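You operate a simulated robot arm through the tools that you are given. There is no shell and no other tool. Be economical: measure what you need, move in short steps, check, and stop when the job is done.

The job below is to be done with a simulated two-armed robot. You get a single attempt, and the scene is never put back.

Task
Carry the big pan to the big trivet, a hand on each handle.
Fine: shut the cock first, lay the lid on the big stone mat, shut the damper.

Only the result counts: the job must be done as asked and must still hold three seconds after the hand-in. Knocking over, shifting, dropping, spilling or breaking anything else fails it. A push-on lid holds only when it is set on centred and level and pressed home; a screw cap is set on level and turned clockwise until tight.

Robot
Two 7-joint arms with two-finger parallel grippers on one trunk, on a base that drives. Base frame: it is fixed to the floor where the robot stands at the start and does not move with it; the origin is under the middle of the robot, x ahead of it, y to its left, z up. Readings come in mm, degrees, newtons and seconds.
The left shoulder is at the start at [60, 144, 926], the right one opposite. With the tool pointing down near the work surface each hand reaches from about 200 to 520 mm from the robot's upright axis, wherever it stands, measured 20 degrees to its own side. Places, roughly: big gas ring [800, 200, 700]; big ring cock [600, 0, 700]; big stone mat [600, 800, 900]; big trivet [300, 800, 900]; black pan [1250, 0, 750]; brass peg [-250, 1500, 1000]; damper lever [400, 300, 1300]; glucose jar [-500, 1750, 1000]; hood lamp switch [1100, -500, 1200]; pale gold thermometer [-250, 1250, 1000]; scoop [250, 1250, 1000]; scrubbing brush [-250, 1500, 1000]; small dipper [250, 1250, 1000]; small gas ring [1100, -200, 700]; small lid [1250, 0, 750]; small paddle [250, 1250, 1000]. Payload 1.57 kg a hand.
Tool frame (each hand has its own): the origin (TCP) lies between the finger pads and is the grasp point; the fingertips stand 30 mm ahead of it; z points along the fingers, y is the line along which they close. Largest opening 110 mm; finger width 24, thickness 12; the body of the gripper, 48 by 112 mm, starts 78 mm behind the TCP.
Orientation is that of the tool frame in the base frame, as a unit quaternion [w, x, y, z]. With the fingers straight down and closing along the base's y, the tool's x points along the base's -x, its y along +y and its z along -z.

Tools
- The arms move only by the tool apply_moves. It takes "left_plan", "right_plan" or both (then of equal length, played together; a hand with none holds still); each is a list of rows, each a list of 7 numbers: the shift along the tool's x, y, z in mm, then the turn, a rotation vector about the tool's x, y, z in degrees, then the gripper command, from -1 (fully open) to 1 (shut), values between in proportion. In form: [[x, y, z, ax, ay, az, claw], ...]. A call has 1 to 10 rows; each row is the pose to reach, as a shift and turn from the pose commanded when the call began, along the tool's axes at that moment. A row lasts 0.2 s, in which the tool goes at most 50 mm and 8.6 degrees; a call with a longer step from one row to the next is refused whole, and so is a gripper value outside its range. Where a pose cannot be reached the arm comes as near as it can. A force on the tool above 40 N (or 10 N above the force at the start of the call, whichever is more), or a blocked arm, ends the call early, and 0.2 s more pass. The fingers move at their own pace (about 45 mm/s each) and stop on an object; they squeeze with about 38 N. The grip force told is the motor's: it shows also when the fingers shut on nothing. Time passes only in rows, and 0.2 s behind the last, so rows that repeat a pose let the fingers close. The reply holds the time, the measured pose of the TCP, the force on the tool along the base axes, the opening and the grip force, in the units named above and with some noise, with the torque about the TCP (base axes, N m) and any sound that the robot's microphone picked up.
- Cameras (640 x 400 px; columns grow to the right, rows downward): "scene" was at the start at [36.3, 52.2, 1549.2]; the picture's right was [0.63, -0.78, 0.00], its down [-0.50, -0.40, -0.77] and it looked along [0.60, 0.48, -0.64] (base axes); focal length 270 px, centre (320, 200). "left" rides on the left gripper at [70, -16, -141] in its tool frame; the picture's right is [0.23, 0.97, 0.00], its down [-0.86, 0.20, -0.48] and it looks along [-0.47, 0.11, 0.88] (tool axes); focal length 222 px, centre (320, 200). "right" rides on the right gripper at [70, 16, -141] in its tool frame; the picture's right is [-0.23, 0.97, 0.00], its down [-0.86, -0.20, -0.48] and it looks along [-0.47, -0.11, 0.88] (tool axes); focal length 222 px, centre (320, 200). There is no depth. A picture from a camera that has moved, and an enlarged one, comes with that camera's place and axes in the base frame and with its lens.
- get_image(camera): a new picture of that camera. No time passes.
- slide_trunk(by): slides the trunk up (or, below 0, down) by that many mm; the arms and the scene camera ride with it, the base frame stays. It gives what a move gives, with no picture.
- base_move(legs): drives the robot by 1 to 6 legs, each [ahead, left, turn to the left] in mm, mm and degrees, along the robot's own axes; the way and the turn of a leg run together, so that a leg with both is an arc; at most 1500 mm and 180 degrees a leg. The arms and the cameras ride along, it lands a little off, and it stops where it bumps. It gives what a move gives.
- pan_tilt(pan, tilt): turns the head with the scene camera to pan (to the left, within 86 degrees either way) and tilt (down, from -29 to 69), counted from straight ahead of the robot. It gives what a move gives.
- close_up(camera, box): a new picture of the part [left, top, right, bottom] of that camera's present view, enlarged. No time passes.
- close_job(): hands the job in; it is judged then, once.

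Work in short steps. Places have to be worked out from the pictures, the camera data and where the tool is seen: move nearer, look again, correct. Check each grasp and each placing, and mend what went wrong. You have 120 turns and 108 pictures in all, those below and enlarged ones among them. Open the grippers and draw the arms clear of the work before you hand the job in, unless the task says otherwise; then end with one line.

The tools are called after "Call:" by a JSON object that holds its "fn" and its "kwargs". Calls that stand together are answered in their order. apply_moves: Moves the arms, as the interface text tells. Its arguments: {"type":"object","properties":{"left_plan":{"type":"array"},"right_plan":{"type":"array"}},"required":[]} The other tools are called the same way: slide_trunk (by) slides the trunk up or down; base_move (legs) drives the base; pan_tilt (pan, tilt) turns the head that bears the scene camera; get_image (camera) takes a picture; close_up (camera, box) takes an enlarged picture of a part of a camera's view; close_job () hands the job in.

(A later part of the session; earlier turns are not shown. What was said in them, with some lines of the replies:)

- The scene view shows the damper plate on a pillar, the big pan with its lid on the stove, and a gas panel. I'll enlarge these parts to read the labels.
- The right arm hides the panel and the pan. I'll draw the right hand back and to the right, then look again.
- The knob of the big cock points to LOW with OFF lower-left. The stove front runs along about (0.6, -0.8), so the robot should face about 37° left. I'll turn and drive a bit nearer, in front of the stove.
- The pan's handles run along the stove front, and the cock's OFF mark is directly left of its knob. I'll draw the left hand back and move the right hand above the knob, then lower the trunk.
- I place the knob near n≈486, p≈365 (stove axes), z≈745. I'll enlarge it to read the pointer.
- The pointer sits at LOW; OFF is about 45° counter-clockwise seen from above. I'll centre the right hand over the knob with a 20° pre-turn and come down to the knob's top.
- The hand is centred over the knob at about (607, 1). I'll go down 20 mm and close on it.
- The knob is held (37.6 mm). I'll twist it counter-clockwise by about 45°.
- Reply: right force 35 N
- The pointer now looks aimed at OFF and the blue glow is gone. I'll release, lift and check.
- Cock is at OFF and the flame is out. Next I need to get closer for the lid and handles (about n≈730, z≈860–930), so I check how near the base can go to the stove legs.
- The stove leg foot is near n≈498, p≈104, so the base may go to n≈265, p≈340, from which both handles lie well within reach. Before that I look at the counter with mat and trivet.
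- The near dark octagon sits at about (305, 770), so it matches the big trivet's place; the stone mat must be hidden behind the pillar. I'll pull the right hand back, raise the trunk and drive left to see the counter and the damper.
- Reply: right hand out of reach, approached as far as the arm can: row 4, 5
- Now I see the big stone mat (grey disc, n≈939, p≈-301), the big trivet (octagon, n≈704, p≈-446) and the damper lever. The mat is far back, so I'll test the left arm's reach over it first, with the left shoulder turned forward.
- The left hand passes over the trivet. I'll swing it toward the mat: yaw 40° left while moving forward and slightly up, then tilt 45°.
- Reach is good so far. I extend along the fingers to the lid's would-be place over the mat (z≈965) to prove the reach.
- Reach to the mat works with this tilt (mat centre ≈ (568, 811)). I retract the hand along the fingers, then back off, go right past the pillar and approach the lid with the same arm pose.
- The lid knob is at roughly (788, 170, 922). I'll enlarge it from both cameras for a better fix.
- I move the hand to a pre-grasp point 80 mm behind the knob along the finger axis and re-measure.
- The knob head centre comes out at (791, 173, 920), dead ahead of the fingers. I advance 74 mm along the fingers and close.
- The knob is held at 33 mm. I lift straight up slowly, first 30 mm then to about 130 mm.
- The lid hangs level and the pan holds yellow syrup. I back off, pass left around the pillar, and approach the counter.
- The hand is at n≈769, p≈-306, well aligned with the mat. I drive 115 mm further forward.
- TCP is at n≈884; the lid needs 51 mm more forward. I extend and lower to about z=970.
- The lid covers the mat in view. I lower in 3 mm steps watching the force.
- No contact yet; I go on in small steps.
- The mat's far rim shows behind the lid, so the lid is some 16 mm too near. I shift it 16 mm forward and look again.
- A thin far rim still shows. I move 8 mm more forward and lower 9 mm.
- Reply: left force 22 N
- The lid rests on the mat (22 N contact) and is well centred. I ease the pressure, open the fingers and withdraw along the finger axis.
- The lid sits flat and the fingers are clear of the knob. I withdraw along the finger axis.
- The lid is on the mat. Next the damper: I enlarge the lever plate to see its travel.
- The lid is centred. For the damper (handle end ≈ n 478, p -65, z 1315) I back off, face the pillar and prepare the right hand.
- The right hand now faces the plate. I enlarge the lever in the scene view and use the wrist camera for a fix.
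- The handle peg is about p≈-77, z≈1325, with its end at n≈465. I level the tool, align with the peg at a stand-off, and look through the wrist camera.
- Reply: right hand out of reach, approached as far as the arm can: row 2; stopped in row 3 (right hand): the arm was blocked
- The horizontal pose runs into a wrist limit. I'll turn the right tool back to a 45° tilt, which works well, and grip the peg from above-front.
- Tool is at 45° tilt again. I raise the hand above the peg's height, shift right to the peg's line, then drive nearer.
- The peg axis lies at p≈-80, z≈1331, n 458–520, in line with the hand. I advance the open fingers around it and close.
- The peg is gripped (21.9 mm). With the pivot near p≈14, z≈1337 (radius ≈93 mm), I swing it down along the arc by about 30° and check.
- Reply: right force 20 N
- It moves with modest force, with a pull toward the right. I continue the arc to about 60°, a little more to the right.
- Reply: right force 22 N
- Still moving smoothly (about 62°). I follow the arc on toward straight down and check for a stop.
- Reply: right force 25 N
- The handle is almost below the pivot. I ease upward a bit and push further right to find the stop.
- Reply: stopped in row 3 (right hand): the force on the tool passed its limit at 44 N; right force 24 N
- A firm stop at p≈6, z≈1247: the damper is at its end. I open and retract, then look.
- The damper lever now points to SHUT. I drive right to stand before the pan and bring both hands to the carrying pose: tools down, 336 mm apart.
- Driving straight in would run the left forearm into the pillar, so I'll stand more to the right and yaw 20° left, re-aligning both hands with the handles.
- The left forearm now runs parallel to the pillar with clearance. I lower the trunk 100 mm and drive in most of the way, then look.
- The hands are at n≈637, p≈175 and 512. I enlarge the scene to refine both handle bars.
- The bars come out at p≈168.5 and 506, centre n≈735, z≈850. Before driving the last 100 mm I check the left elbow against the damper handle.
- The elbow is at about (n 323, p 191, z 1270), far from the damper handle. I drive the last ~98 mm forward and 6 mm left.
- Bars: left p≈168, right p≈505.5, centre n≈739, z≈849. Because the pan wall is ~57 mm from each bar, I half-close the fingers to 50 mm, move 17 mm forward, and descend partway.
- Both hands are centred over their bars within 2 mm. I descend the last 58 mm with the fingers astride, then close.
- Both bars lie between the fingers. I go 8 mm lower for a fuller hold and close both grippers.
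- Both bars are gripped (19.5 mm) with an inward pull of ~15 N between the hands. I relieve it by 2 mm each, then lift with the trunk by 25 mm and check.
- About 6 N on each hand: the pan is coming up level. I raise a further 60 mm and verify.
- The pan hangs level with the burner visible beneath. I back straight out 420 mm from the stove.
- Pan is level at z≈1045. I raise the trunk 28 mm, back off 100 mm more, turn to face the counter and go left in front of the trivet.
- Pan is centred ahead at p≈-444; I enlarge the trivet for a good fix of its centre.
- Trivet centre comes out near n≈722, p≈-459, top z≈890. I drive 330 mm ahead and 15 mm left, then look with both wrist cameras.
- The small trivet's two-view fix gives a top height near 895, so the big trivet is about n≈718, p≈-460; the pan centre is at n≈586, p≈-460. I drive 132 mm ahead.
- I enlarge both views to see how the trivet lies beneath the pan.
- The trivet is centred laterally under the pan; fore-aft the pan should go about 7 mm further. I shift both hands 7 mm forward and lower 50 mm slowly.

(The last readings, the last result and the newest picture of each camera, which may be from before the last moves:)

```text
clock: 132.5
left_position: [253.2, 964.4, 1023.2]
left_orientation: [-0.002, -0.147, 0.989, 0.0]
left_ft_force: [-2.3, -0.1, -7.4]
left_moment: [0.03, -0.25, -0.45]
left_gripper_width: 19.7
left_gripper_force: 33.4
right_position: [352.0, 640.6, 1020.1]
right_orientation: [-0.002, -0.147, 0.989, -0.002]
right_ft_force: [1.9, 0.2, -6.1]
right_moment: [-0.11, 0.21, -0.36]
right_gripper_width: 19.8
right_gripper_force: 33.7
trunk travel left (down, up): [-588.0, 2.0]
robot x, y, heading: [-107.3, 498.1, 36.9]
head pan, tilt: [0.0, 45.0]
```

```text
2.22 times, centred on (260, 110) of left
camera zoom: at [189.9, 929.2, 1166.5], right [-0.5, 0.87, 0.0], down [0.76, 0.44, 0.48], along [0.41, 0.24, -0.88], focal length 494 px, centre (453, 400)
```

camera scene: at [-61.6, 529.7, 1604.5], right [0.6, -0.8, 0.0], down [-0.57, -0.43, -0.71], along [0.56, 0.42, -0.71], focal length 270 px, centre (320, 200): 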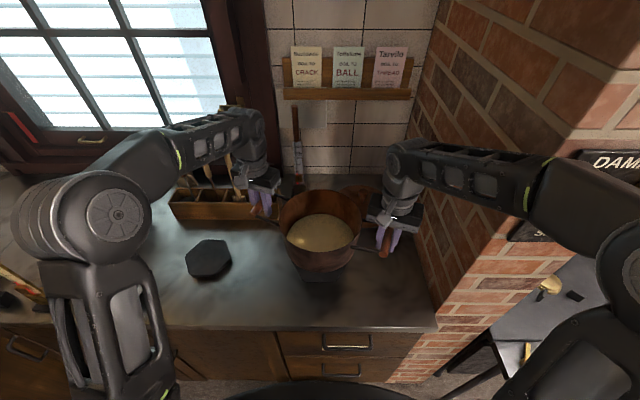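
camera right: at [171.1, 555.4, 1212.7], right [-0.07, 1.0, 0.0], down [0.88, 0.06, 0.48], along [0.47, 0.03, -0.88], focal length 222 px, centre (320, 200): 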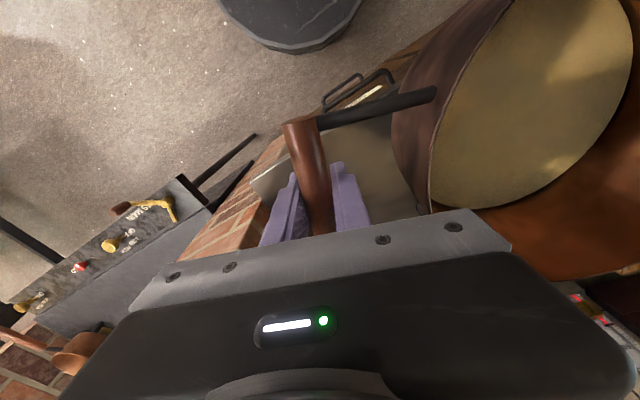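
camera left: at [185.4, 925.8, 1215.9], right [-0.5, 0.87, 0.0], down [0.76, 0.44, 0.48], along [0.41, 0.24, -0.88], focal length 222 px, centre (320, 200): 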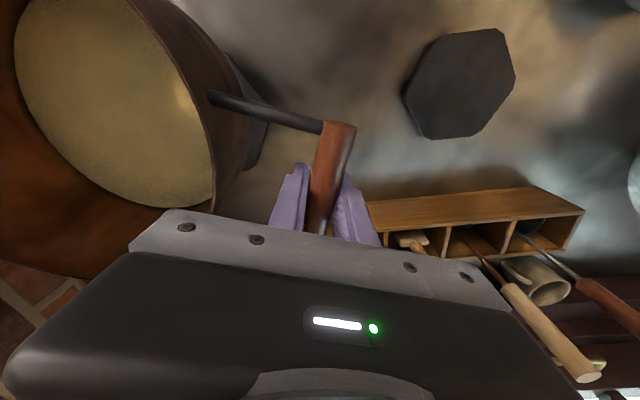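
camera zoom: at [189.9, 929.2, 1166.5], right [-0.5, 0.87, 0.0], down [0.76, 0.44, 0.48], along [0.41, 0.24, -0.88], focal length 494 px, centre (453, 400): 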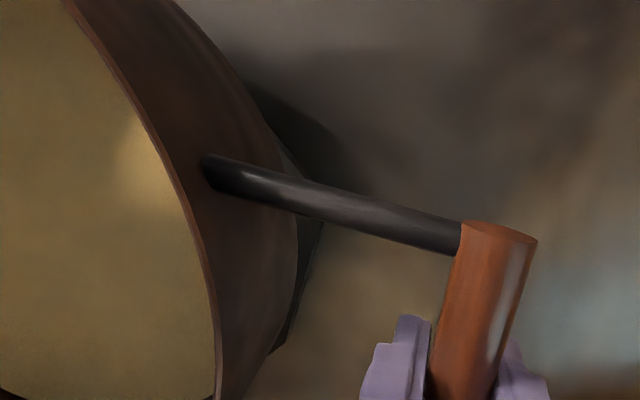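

Alignment looks good. I lower in 3 mm steps toward contact.

Call:
{"fn": "apply_moves", "kwargs": {"left_plan": [[0, 0, 3, 0, 0, 0, 1], [0, 0, 6, 0, 0, 0, 1], [0, 0, 9, 0, 0, 0, 1], [0, 0, 12, 0, 0, 0, 1], [0, 0, 15, 0, 0, 0, 1]], "right_plan": [[0, 0, 3, 0, 0, 0, 1], [0, 0, 6, 0, 0, 0, 1], [0, 0, 9, 0, 0, 0, 1], [0, 0, 12, 0, 0, 0, 1], [0, 0, 15, 0, 0, 0, 1]]}}

```text
clock: 133.7
left_position: [254.0, 964.3, 1008.0]
left_orientation: [-0.002, -0.147, 0.989, 0.0]
left_ft_force: [-2.0, -2.2, -5.1]
left_moment: [-0.07, 0.04, -0.26]
left_gripper_width: 19.9
left_gripper_force: 33.7
right_position: [352.7, 641.0, 1005.8]
right_orientation: [-0.002, -0.148, 0.989, -0.002]
right_ft_force: [0.3, 1.8, -7.3]
right_moment: [-0.08, -0.16, -0.29]
right_gripper_width: 19.6
right_gripper_force: 33.7
trunk travel left (down, up): [-588.0, 2.0]
robot x, y, heading: [-103.8, 499.1, 36.7]
head pan, tilt: [0.0, 45.0]
```

No contact yet; I continue in 2.5 mm steps.

Call:
{"fn": "apply_moves", "kwargs": {"left_plan": [[0, 0, 2.5, 0, 0, 0, 1], [0, 0, 5, 0, 0, 0, 1], [0, 0, 7.5, 0, 0, 0, 1], [0, 0, 10, 0, 0, 0, 1]], "right_plan": [[0, 0, 2.5, 0, 0, 0, 1], [0, 0, 5, 0, 0, 0, 1], [0, 0, 7.5, 0, 0, 0, 1], [0, 0, 10, 0, 0, 0, 1]]}}

Call:
{"fn": "close_up", "kwargs": {"camera": "scene", "box": [240, 180, 400, 300]}}

```text
clock: 134.7
left_position: [252.5, 963.8, 999.6]
left_orientation: [0.0, -0.148, 0.989, 0.001]
left_ft_force: [-2.1, -0.4, -6.6]
left_moment: [0.03, -0.03, -0.23]
left_gripper_width: 19.6
left_gripper_force: 33.4
right_position: [352.1, 640.6, 995.3]
right_orientation: [-0.002, -0.148, 0.989, -0.002]
right_ft_force: [0.5, 0.9, -5.9]
right_moment: [0.04, 0.03, -0.27]
right_gripper_width: 19.6
right_gripper_force: 33.3
trunk travel left (down, up): [-588.0, 2.0]
robot x, y, heading: [-101.9, 497.8, 36.7]
head pan, tilt: [0.0, 45.0]
```

```text
3.33 times, centred on (320, 240) of scene
camera zoom: at [-63.1, 528.6, 1604.6], right [0.6, -0.8, 0.0], down [-0.57, -0.43, -0.71], along [0.56, 0.42, -0.71], focal length 899 px, centre (320, 67)
```

zoom: 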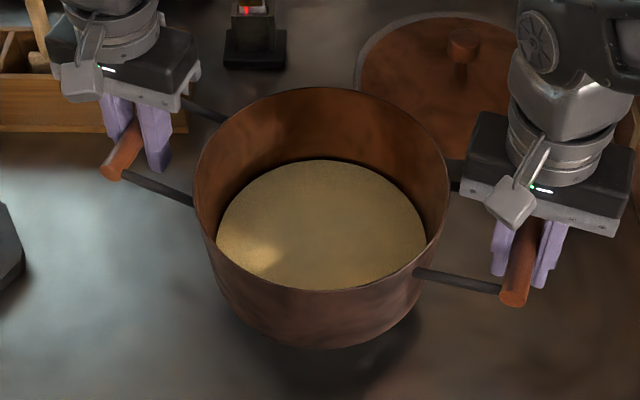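

Still free. I continue down in 2.5 mm steps.

Call:
{"fn": "apply_moves", "kwargs": {"left_plan": [[0, 0, 2.5, 0, 0, 0, 1], [0, 0, 5, 0, 0, 0, 1], [0, 0, 7.5, 0, 0, 0, 1]], "right_plan": [[0, 0, 2.5, 0, 0, 0, 1], [0, 0, 5, 0, 0, 0, 1], [0, 0, 7.5, 0, 0, 0, 1]]}}

```text
clock: 135.5
left_position: [253.4, 964.9, 990.9]
left_orientation: [0.0, -0.146, 0.989, 0.001]
left_ft_force: [-1.1, -2.1, -5.2]
left_moment: [0.0, -0.21, -0.22]
left_gripper_width: 19.5
left_gripper_force: 33.7
right_position: [351.9, 640.9, 988.8]
right_orientation: [-0.001, -0.148, 0.989, -0.002]
right_ft_force: [1.0, 2.0, -6.3]
right_moment: [-0.11, 0.15, -0.26]
right_gripper_width: 19.6
right_gripper_force: 33.6
trunk travel left (down, up): [-588.0, 2.0]
robot x, y, heading: [-105.5, 499.7, 36.9]
head pan, tilt: [0.0, 45.0]
```

No contact at z≈990; down another 8 mm.

Call:
{"fn": "apply_moves", "kwargs": {"left_plan": [[0, 0, 2, 0, 0, 0, 1], [0, 0, 4, 0, 0, 0, 1], [0, 0, 6, 0, 0, 0, 1], [0, 0, 8, 0, 0, 0, 1]], "right_plan": [[0, 0, 2, 0, 0, 0, 1], [0, 0, 4, 0, 0, 0, 1], [0, 0, 6, 0, 0, 0, 1], [0, 0, 8, 0, 0, 0, 1]]}}

Call:
{"fn": "close_up", "kwargs": {"camera": "scene", "box": [240, 180, 400, 300]}}

```text
clock: 136.5
left_position: [252.8, 963.2, 983.1]
left_orientation: [-0.002, -0.147, 0.989, 0.001]
left_ft_force: [0.1, -3.0, -6.6]
left_moment: [0.15, -0.16, -0.09]
left_gripper_width: 19.7
left_gripper_force: 33.2
right_position: [352.0, 640.7, 980.9]
right_orientation: [-0.001, -0.148, 0.989, -0.002]
right_ft_force: [-0.8, 2.9, -5.3]
right_moment: [-0.04, 0.18, -0.26]
right_gripper_width: 19.4
right_gripper_force: 33.8
trunk travel left (down, up): [-588.0, 2.0]
robot x, y, heading: [-104.7, 497.9, 37.0]
head pan, tilt: [0.0, 45.0]
```

```text
3.33 times, centred on (320, 240) of scene
camera zoom: at [-63.2, 528.6, 1604.6], right [0.6, -0.8, 0.0], down [-0.57, -0.43, -0.71], along [0.56, 0.42, -0.71], focal length 899 px, centre (320, 67)
```

zoom: 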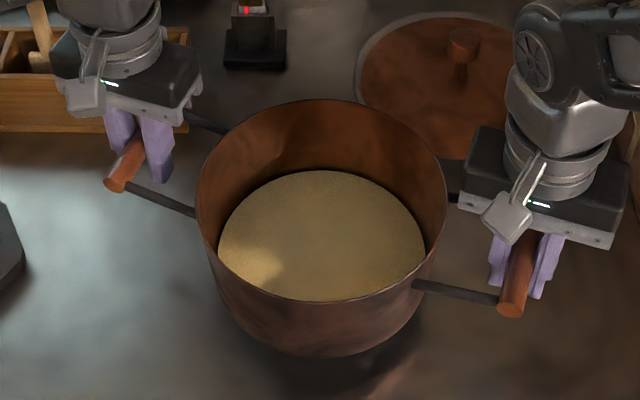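

Still free. The wrist view puts the trivet centre nearer n≈734, p≈-464, so I shift the pan 11 mm forward and 3 mm left while it hangs, then check.

Call:
{"fn": "apply_moves", "kwargs": {"left_plan": [[-3, 2.2, -3, 0, 0, 0, 1], [-6, 4.4, -3, 0, 0, 0, 1], [-9.3, 6.6, -3, 0, 0, 0, 1], [-9.3, 6.6, -3, 0, 0, 0, 1]], "right_plan": [[-3, 2.2, -3, 0, 0, 0, 1], [-6, 4.4, -3, 0, 0, 0, 1], [-9.3, 6.6, -3, 0, 0, 0, 1], [-9.3, 6.6, -3, 0, 0, 0, 1]]}}

Call:
{"fn": "close_up", "kwargs": {"camera": "scene", "box": [260, 230, 380, 310]}}

Call:
{"fn": "close_up", "kwargs": {"camera": "right", "box": [300, 0, 460, 200]}}

```text
clock: 137.5
left_position: [259.3, 973.4, 986.6]
left_orientation: [-0.002, -0.147, 0.989, 0.0]
left_ft_force: [0.4, -4.2, -6.7]
left_moment: [0.1, -0.13, -0.19]
left_gripper_width: 19.4
left_gripper_force: 34.2
right_position: [358.6, 649.8, 984.9]
right_orientation: [0.0, -0.147, 0.989, -0.002]
right_ft_force: [-0.2, 4.3, -5.4]
right_moment: [-0.05, 0.17, -0.28]
right_gripper_width: 19.4
right_gripper_force: 33.3
trunk travel left (down, up): [-588.0, 2.0]
robot x, y, heading: [-105.5, 495.4, 36.8]
head pan, tilt: [0.0, 45.0]
```

```text
5.00 times, centred on (320, 270) of scene
camera zoom: at [-63.3, 528.4, 1604.6], right [0.6, -0.8, 0.0], down [-0.57, -0.43, -0.71], along [0.56, 0.42, -0.71], focal length 1348 px, centre (320, -150)
```

zoom: 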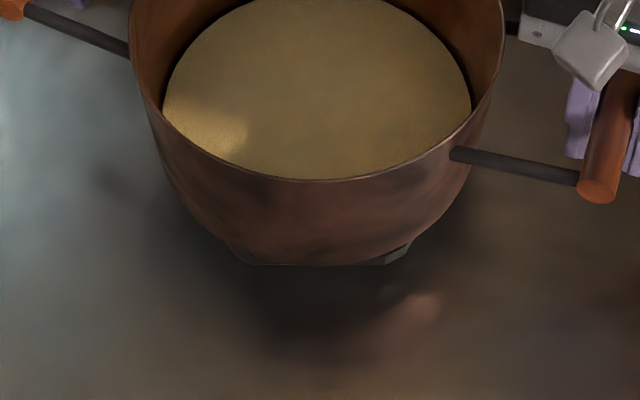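

```text
2.00 times, centred on (380, 100) of right
camera zoom: at [288.1, 647.0, 1125.4], right [-0.07, 1.0, 0.0], down [0.88, 0.06, 0.48], along [0.48, 0.03, -0.88], focal length 444 px, centre (200, 400)
```

zoom: 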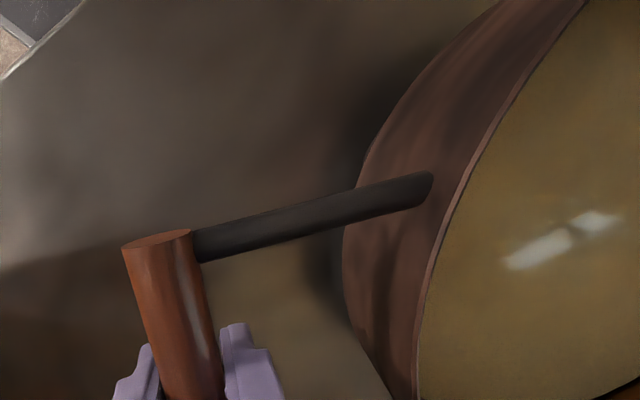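

Now the pan bottom covers the trivet evenly. I lower again in small steps to contact.

Call:
{"fn": "apply_moves", "kwargs": {"left_plan": [[0, 0, 3, 0, 0, 0, 1], [0, 0, 6, 0, 0, 0, 1], [0, 0, 8, 0, 0, 0, 1], [0, 0, 10, 0, 0, 0, 1], [0, 0, 12, 0, 0, 0, 1]], "right_plan": [[0, 0, 3, 0, 0, 0, 1], [0, 0, 6, 0, 0, 0, 1], [0, 0, 8, 0, 0, 0, 1], [0, 0, 10, 0, 0, 0, 1], [0, 0, 12, 0, 0, 0, 1]]}}

```text
clock: 138.7
left_position: [259.6, 973.6, 975.7]
left_orientation: [-0.001, -0.148, 0.989, -0.001]
left_ft_force: [0.0, -5.1, -6.0]
left_moment: [-0.05, 0.1, -0.21]
left_gripper_width: 19.5
left_gripper_force: 33.6
right_position: [359.2, 650.4, 972.4]
right_orientation: [-0.001, -0.148, 0.989, -0.002]
right_ft_force: [0.2, 6.1, -6.9]
right_moment: [-0.12, -0.18, -0.32]
right_gripper_width: 19.7
right_gripper_force: 33.2
trunk travel left (down, up): [-588.0, 2.0]
robot x, y, heading: [-105.6, 498.6, 36.7]
head pan, tilt: [0.0, 45.0]
```

Still carried by the hands (6 N each). I go on down 2 mm at a time.

Call:
{"fn": "apply_moves", "kwargs": {"left_plan": [[0, 0, 2, 0, 0, 0, 1], [0, 0, 4, 0, 0, 0, 1], [0, 0, 6, 0, 0, 0, 1], [0, 0, 8, 0, 0, 0, 1]], "right_plan": [[0, 0, 2, 0, 0, 0, 1], [0, 0, 4, 0, 0, 0, 1], [0, 0, 6, 0, 0, 0, 1], [0, 0, 8, 0, 0, 0, 1]]}}

Call:
{"fn": "close_up", "kwargs": {"camera": "scene", "box": [240, 190, 400, 310]}}

```text
clock: 139.7
left_position: [259.3, 973.0, 968.7]
left_orientation: [0.001, -0.146, 0.989, 0.0]
left_ft_force: [1.1, -3.3, 8.8]
left_moment: [-0.2, 0.97, -0.23]
left_gripper_width: 19.6
left_gripper_force: 34.0
right_position: [358.5, 651.1, 965.5]
right_orientation: [0.0, -0.148, 0.989, 0.0]
right_ft_force: [1.2, 5.6, 10.1]
right_moment: [-0.37, 0.99, -0.28]
right_gripper_width: 19.6
right_gripper_force: 33.8
trunk travel left (down, up): [-588.0, 2.0]
robot x, y, heading: [-104.2, 501.9, 36.8]
head pan, tilt: [0.0, 45.0]
```

```text
3.33 times, centred on (320, 250) of scene
camera zoom: at [-64.6, 527.3, 1605.3], right [0.6, -0.8, 0.0], down [-0.57, -0.42, -0.71], along [0.57, 0.42, -0.71], focal length 899 px, centre (320, 33)
```

zoom: 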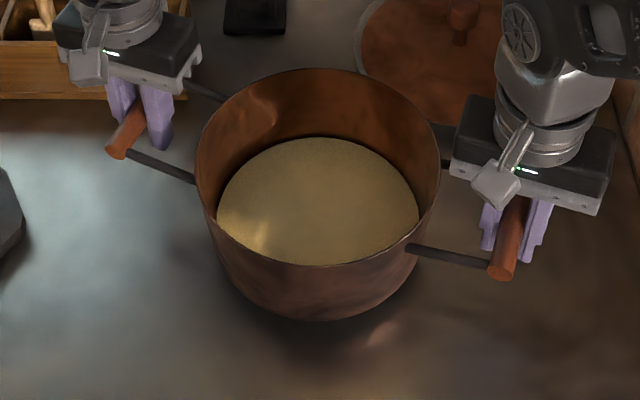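

Contact: forces reversed to about +9 N on each hand, so the pan stands on the trivet. I ease up 3 mm, then open the fingers only to 50 mm.

Call:
{"fn": "apply_moves", "kwargs": {"left_plan": [[0, 0, -1.5, 0, 0, 0, 1], [0, 0, -3, 0, 0, 0, 1], [0, 0, -3, 0, 0, 0, 1]], "right_plan": [[0, 0, -1.5, 0, 0, 0, 1], [0, 0, -3, 0, 0, 0, 1], [0, 0, -3, 0, 0, 0, 1]]}}

```text
clock: 140.5
left_position: [260.0, 972.8, 969.2]
left_orientation: [-0.002, -0.147, 0.989, 0.0]
left_ft_force: [0.0, -7.7, -4.9]
left_moment: [0.24, -0.32, -0.25]
left_gripper_width: 19.7
left_gripper_force: 33.6
right_position: [358.5, 650.1, 966.4]
right_orientation: [-0.002, -0.147, 0.989, -0.002]
right_ft_force: [0.4, 7.4, -3.7]
right_moment: [-0.04, 0.04, -0.3]
right_gripper_width: 19.9
right_gripper_force: 33.4
trunk travel left (down, up): [-588.0, 2.0]
robot x, y, heading: [-105.8, 499.2, 36.7]
head pan, tilt: [0.0, 45.0]
```

The pan is just resting; I go down 1.5 mm so it's unloaded and open the fingers to 50 mm.

Call:
{"fn": "apply_moves", "kwargs": {"left_plan": [[0, 0, 1.5, 0, 0, 0, 1], [0, 0, 1.5, 0, 0, 0, 0.5], [0, 0, 1.5, 0, 0, 0, 0.1], [0, 0, 1.5, 0, 0, 0, 0.1], [0, 0, 1.5, 0, 0, 0, 0.1]], "right_plan": [[0, 0, 1.5, 0, 0, 0, 1], [0, 0, 1.5, 0, 0, 0, 0.5], [0, 0, 1.5, 0, 0, 0, 0.1], [0, 0, 1.5, 0, 0, 0, 0.1], [0, 0, 1.5, 0, 0, 0, 0.1]]}}

Call:
{"fn": "get_image", "kwargs": {"camera": "left"}}

Call:
{"fn": "get_image", "kwargs": {"camera": "right"}}

```text
clock: 141.7
left_position: [258.5, 972.2, 969.8]
left_orientation: [-0.001, -0.147, 0.989, 0.0]
left_ft_force: [0.0, -0.2, 0.6]
left_moment: [0.01, 0.01, 0.01]
left_gripper_width: 49.5
left_gripper_force: 0.1
right_position: [358.4, 649.3, 964.2]
right_orientation: [-0.001, -0.148, 0.989, -0.002]
right_ft_force: [-0.1, -0.3, 0.2]
right_moment: [-0.03, 0.01, -0.05]
right_gripper_width: 49.5
right_gripper_force: 0.0
trunk travel left (down, up): [-588.0, 2.0]
robot x, y, heading: [-104.4, 496.9, 37.0]
head pan, tilt: [0.0, 45.0]
```

```text
11 pictures are left
camera left: at [195.7, 937.6, 1111.3], right [-0.5, 0.87, 0.0], down [0.76, 0.44, 0.48], along [0.41, 0.24, -0.88], focal length 222 px, centre (320, 200)
```

left: 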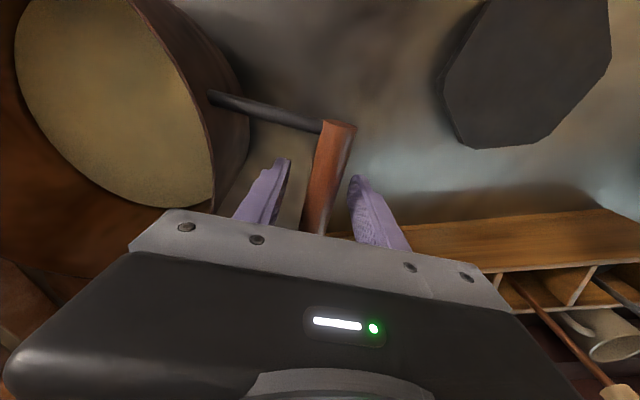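

```text
10 pictures are left
camera right: at [287.3, 646.6, 1107.0], right [-0.07, 1.0, 0.0], down [0.88, 0.06, 0.48], along [0.48, 0.03, -0.88], focal length 222 px, centre (320, 200)
```

right: 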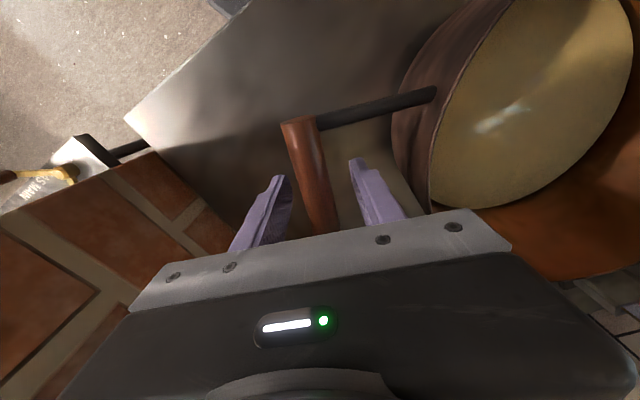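

Both handles are free and the pan stands still. I raise both hands straight up 110 mm and look.

Call:
{"fn": "apply_moves", "kwargs": {"left_plan": [[0, 0, -15, 0, 0, 0, 0.1], [0, 0, -35, 0, 0, 0, 0.1], [0, 0, -55, 0, 0, 0, 0.1], [0, 0, -80, 0, 0, 0, 0.1], [0, 0, -110, 0, 0, 0, 0.1]], "right_plan": [[0, 0, -15, 0, 0, 0, 0.1], [0, 0, -35, 0, 0, 0, 0.1], [0, 0, -55, 0, 0, 0, 0.1], [0, 0, -80, 0, 0, 0, 0.1], [0, 0, -110, 0, 0, 0, 0.1]]}}

Call:
{"fn": "base_move", "kwargs": {"legs": [[-350, 0, 0]]}}

Call:
{"fn": "get_image", "kwargs": {"camera": "scene"}}

```text
clock: 142.9
left_position: [260.2, 972.0, 1079.1]
left_orientation: [-0.001, -0.147, 0.989, 0.0]
left_ft_force: [0.3, 0.6, 1.3]
left_moment: [-0.01, 0.0, 0.0]
left_gripper_width: 49.4
left_gripper_force: 0.1
right_position: [358.6, 650.2, 1076.5]
right_orientation: [-0.001, -0.148, 0.989, -0.002]
right_ft_force: [0.5, 0.7, 0.6]
right_moment: [0.0, 0.03, -0.02]
right_gripper_width: 49.4
right_gripper_force: 0.1
trunk travel left (down, up): [-588.0, 2.0]
robot x, y, heading: [-109.6, 500.8, 36.9]
head pan, tilt: [0.0, 45.0]
```

```text
clock: 145.2
left_position: [-21.9, 762.7, 1078.1]
left_orientation: [-0.001, -0.148, 0.989, 0.0]
left_ft_force: [-0.3, -1.0, 0.3]
left_moment: [0.02, -0.02, 0.01]
left_gripper_width: 49.6
left_gripper_force: 0.0
right_position: [78.9, 440.1, 1075.8]
right_orientation: [-0.001, -0.149, 0.989, -0.002]
right_ft_force: [-0.2, 0.0, 0.6]
right_moment: [0.02, 0.03, -0.01]
right_gripper_width: 49.5
right_gripper_force: 0.1
trunk travel left (down, up): [-588.0, 2.0]
robot x, y, heading: [-384.5, 286.9, 36.7]
head pan, tilt: [0.0, 45.0]
```

```text
9 pictures are left
camera scene: at [-344.8, 316.6, 1604.7], right [0.6, -0.8, 0.0], down [-0.56, -0.43, -0.71], along [0.56, 0.43, -0.71], focal length 270 px, centre (320, 200)
```

scene: 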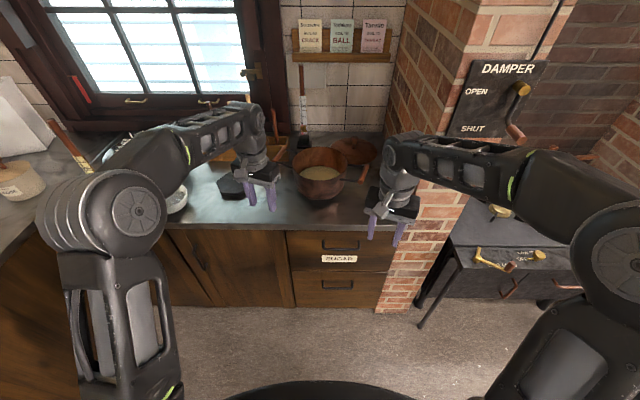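

The pan stands on the counter where the trivet is. I lower the trunk for a flatter view to check that it is level and seated.

Call:
{"fn": "slide_trunk", "kwargs": {"by": -450}}

Call:
{"fn": "pan_tilt", "kwargs": {"pan": 0, "tilt": 15}}

Call:
{"fn": "close_up", "kwargs": {"camera": "scene", "box": [240, 140, 420, 260]}}

```text
refused: -450 is not a number from -400 to 400
```

```text
clock: 146.1
left_position: [-21.5, 763.1, 1078.7]
left_orientation: [-0.001, -0.148, 0.989, 0.0]
left_ft_force: [0.4, 0.0, -0.3]
left_moment: [0.0, 0.02, 0.02]
left_gripper_width: 49.4
left_gripper_force: 0.1
right_position: [79.3, 441.0, 1074.5]
right_orientation: [-0.001, -0.149, 0.989, -0.001]
right_ft_force: [0.4, -0.4, 0.3]
right_moment: [-0.02, 0.0, 0.0]
right_gripper_width: 49.2
right_gripper_force: 0.0
trunk travel left (down, up): [-588.0, 2.0]
robot x, y, heading: [-384.8, 289.0, 37.1]
head pan, tilt: [0.0, 15.0]
```

```text
3.33 times, centred on (330, 200) of scene
camera zoom: at [-334.3, 324.6, 1651.4], right [0.6, -0.8, 0.0], down [-0.21, -0.16, -0.97], along [0.77, 0.58, -0.26], focal length 899 px, centre (287, 200)
```

zoom: 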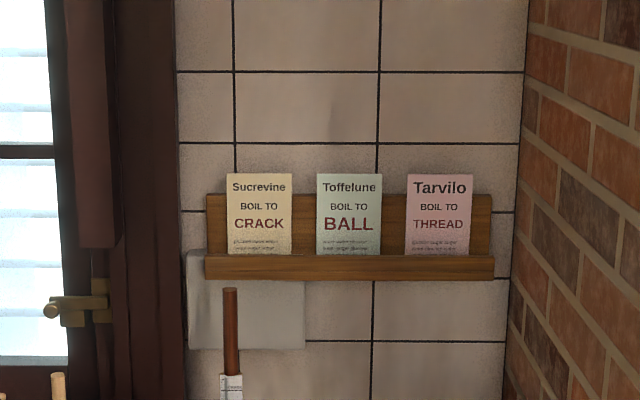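

The slide must be 400 mm at most; I lower by 400 and take the flat view again.

Call:
{"fn": "slide_trunk", "kwargs": {"by": -400}}

Call:
{"fn": "pan_tilt", "kwargs": {"pan": 0, "tilt": 20}}

Call:
{"fn": "close_up", "kwargs": {"camera": "scene", "box": [230, 140, 430, 265]}}

```text
clock: 150.0
left_position: [-20.7, 762.2, 678.8]
left_orientation: [-0.001, -0.148, 0.989, 0.0]
left_ft_force: [0.1, 0.3, 0.0]
left_moment: [0.0, 0.0, 0.03]
left_gripper_width: 49.1
left_gripper_force: 0.1
right_position: [80.5, 440.8, 675.4]
right_orientation: [-0.002, -0.148, 0.989, -0.002]
right_ft_force: [-0.1, 0.0, 0.1]
right_moment: [-0.02, 0.0, 0.02]
right_gripper_width: 49.8
right_gripper_force: 0.0
trunk travel left (down, up): [-188.0, 402.0]
robot x, y, heading: [-391.9, 290.8, 37.0]
head pan, tilt: [0.0, 15.0]
```

```text
clock: 150.6
left_position: [-21.3, 763.6, 679.1]
left_orientation: [-0.001, -0.148, 0.989, 0.0]
left_ft_force: [0.0, 0.3, 0.4]
left_moment: [-0.03, 0.0, -0.01]
left_gripper_width: 49.7
left_gripper_force: 0.0
right_position: [78.8, 440.7, 675.6]
right_orientation: [-0.001, -0.149, 0.989, -0.002]
right_ft_force: [-1.3, 0.7, 0.7]
right_moment: [0.0, 0.02, -0.06]
right_gripper_width: 49.2
right_gripper_force: 0.0
trunk travel left (down, up): [-188.0, 402.0]
robot x, y, heading: [-391.2, 286.8, 37.0]
head pan, tilt: [0.0, 20.0]
```

```text
3.20 times, centred on (330, 202) of scene
camera zoom: at [-334.5, 324.4, 1243.3], right [0.6, -0.8, 0.0], down [-0.27, -0.21, -0.94], along [0.75, 0.57, -0.34], focal length 863 px, centre (288, 192)
```

zoom: 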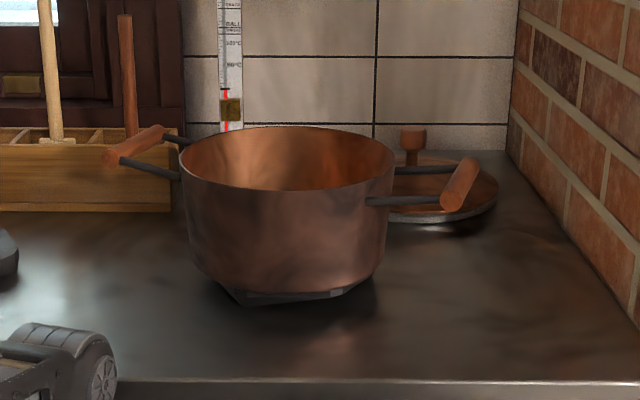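

The pan stands level and centred on the trivet, the lid on its stone mat, damper shut, cock off. I open the grippers fully, draw back and check the stove once.

Call:
{"fn": "apply_moves", "kwargs": {"left_plan": [[0, 0, 0, 0, 0, 0, -1], [0, 0, 0, 0, 0, 0, -1], [0, 0, 0, 0, 0, 0, -1], [0, 0, 0, 0, 0, 0, -1]], "right_plan": [[0, 0, 0, 0, 0, 0, -1], [0, 0, 0, 0, 0, 0, -1], [0, 0, 0, 0, 0, 0, -1], [0, 0, 0, 0, 0, 0, -1]]}}

Call:
{"fn": "slide_trunk", "kwargs": {"by": 390}}

Call:
{"fn": "base_move", "kwargs": {"legs": [[-150, 0, 0]]}}

Call:
{"fn": "pan_tilt", "kwargs": {"pan": -28, "tilt": 35}}

Call:
{"fn": "get_image", "kwargs": {"camera": "scene"}}

```text
clock: 151.6
left_position: [-21.6, 763.2, 678.0]
left_orientation: [-0.001, -0.149, 0.989, 0.0]
left_ft_force: [0.3, 0.3, 1.2]
left_moment: [-0.01, 0.02, -0.01]
left_gripper_width: 110.0
left_gripper_force: 0.0
right_position: [79.4, 441.1, 675.0]
right_orientation: [-0.001, -0.149, 0.989, -0.002]
right_ft_force: [-0.1, -0.2, 0.3]
right_moment: [-0.03, 0.0, -0.01]
right_gripper_width: 110.1
right_gripper_force: 0.0
trunk travel left (down, up): [-188.0, 402.0]
robot x, y, heading: [-388.3, 287.9, 37.0]
head pan, tilt: [0.0, 20.0]
```

```text
clock: 155.4
left_position: [-21.2, 763.0, 1066.5]
left_orientation: [-0.001, -0.148, 0.989, -0.001]
left_ft_force: [0.2, 0.2, 0.1]
left_moment: [0.02, 0.05, 0.0]
left_gripper_width: 110.3
left_gripper_force: 0.1
right_position: [79.0, 440.4, 1064.4]
right_orientation: [-0.002, -0.149, 0.989, -0.002]
right_ft_force: [-1.2, 0.0, 0.7]
right_moment: [0.01, 0.01, 0.01]
right_gripper_width: 110.0
right_gripper_force: 0.0
trunk travel left (down, up): [-578.0, 12.0]
robot x, y, heading: [-386.6, 284.3, 37.0]
head pan, tilt: [0.0, 20.0]
```

```text
clock: 156.8
left_position: [-140.5, 671.4, 1068.8]
left_orientation: [0.0, -0.147, 0.989, 0.0]
left_ft_force: [0.5, 0.6, -0.2]
left_moment: [0.03, -0.02, 0.03]
left_gripper_width: 110.1
left_gripper_force: 0.0
right_position: [-41.2, 349.3, 1065.4]
right_orientation: [-0.001, -0.148, 0.989, -0.002]
right_ft_force: [0.2, -0.9, -0.1]
right_moment: [0.04, -0.07, -0.01]
right_gripper_width: 110.1
right_gripper_force: 0.0
trunk travel left (down, up): [-578.0, 12.0]
robot x, y, heading: [-505.7, 196.6, 37.0]
head pan, tilt: [0.0, 20.0]
```

```text
clock: 157.7
left_position: [-139.5, 672.2, 1069.1]
left_orientation: [-0.001, -0.148, 0.989, 0.0]
left_ft_force: [0.0, -0.4, 0.0]
left_moment: [0.03, 0.0, 0.0]
left_gripper_width: 110.1
left_gripper_force: 0.0
right_position: [-39.8, 351.0, 1064.6]
right_orientation: [-0.002, -0.148, 0.989, -0.002]
right_ft_force: [0.8, -0.2, -0.1]
right_moment: [0.01, 0.01, 0.0]
right_gripper_width: 110.0
right_gripper_force: 0.2
trunk travel left (down, up): [-578.0, 12.0]
robot x, y, heading: [-502.8, 200.1, 37.0]
head pan, tilt: [-28.0, 35.0]
```

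```text
6 pictures are left
camera scene: at [-440.8, 192.5, 1609.5], right [0.16, -0.99, 0.0], down [-0.57, -0.09, -0.82], along [0.81, 0.13, -0.57], focal length 270 px, centre (320, 200)
```

scene: 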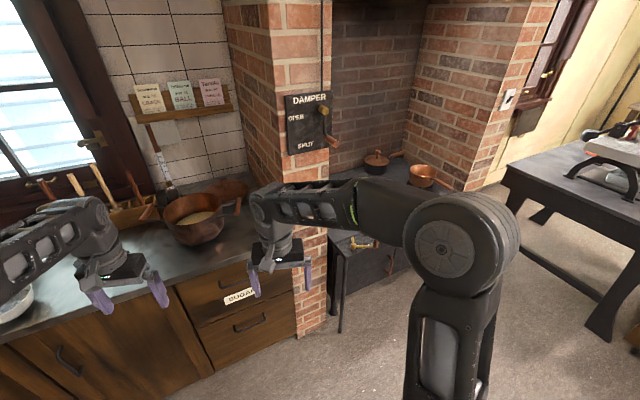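

Everything is in place and the arms are clear, so I hand in the job.

Call:
{"fn": "close_job", "kwargs": {}}

```text
The job is handed in.
```

The job is handed in: I shut the big ring's cock first, laid the lid on the big stone mat, shut the damper, and carried the big pan, with a hand on each handle, to the big trivet, where it stands level.
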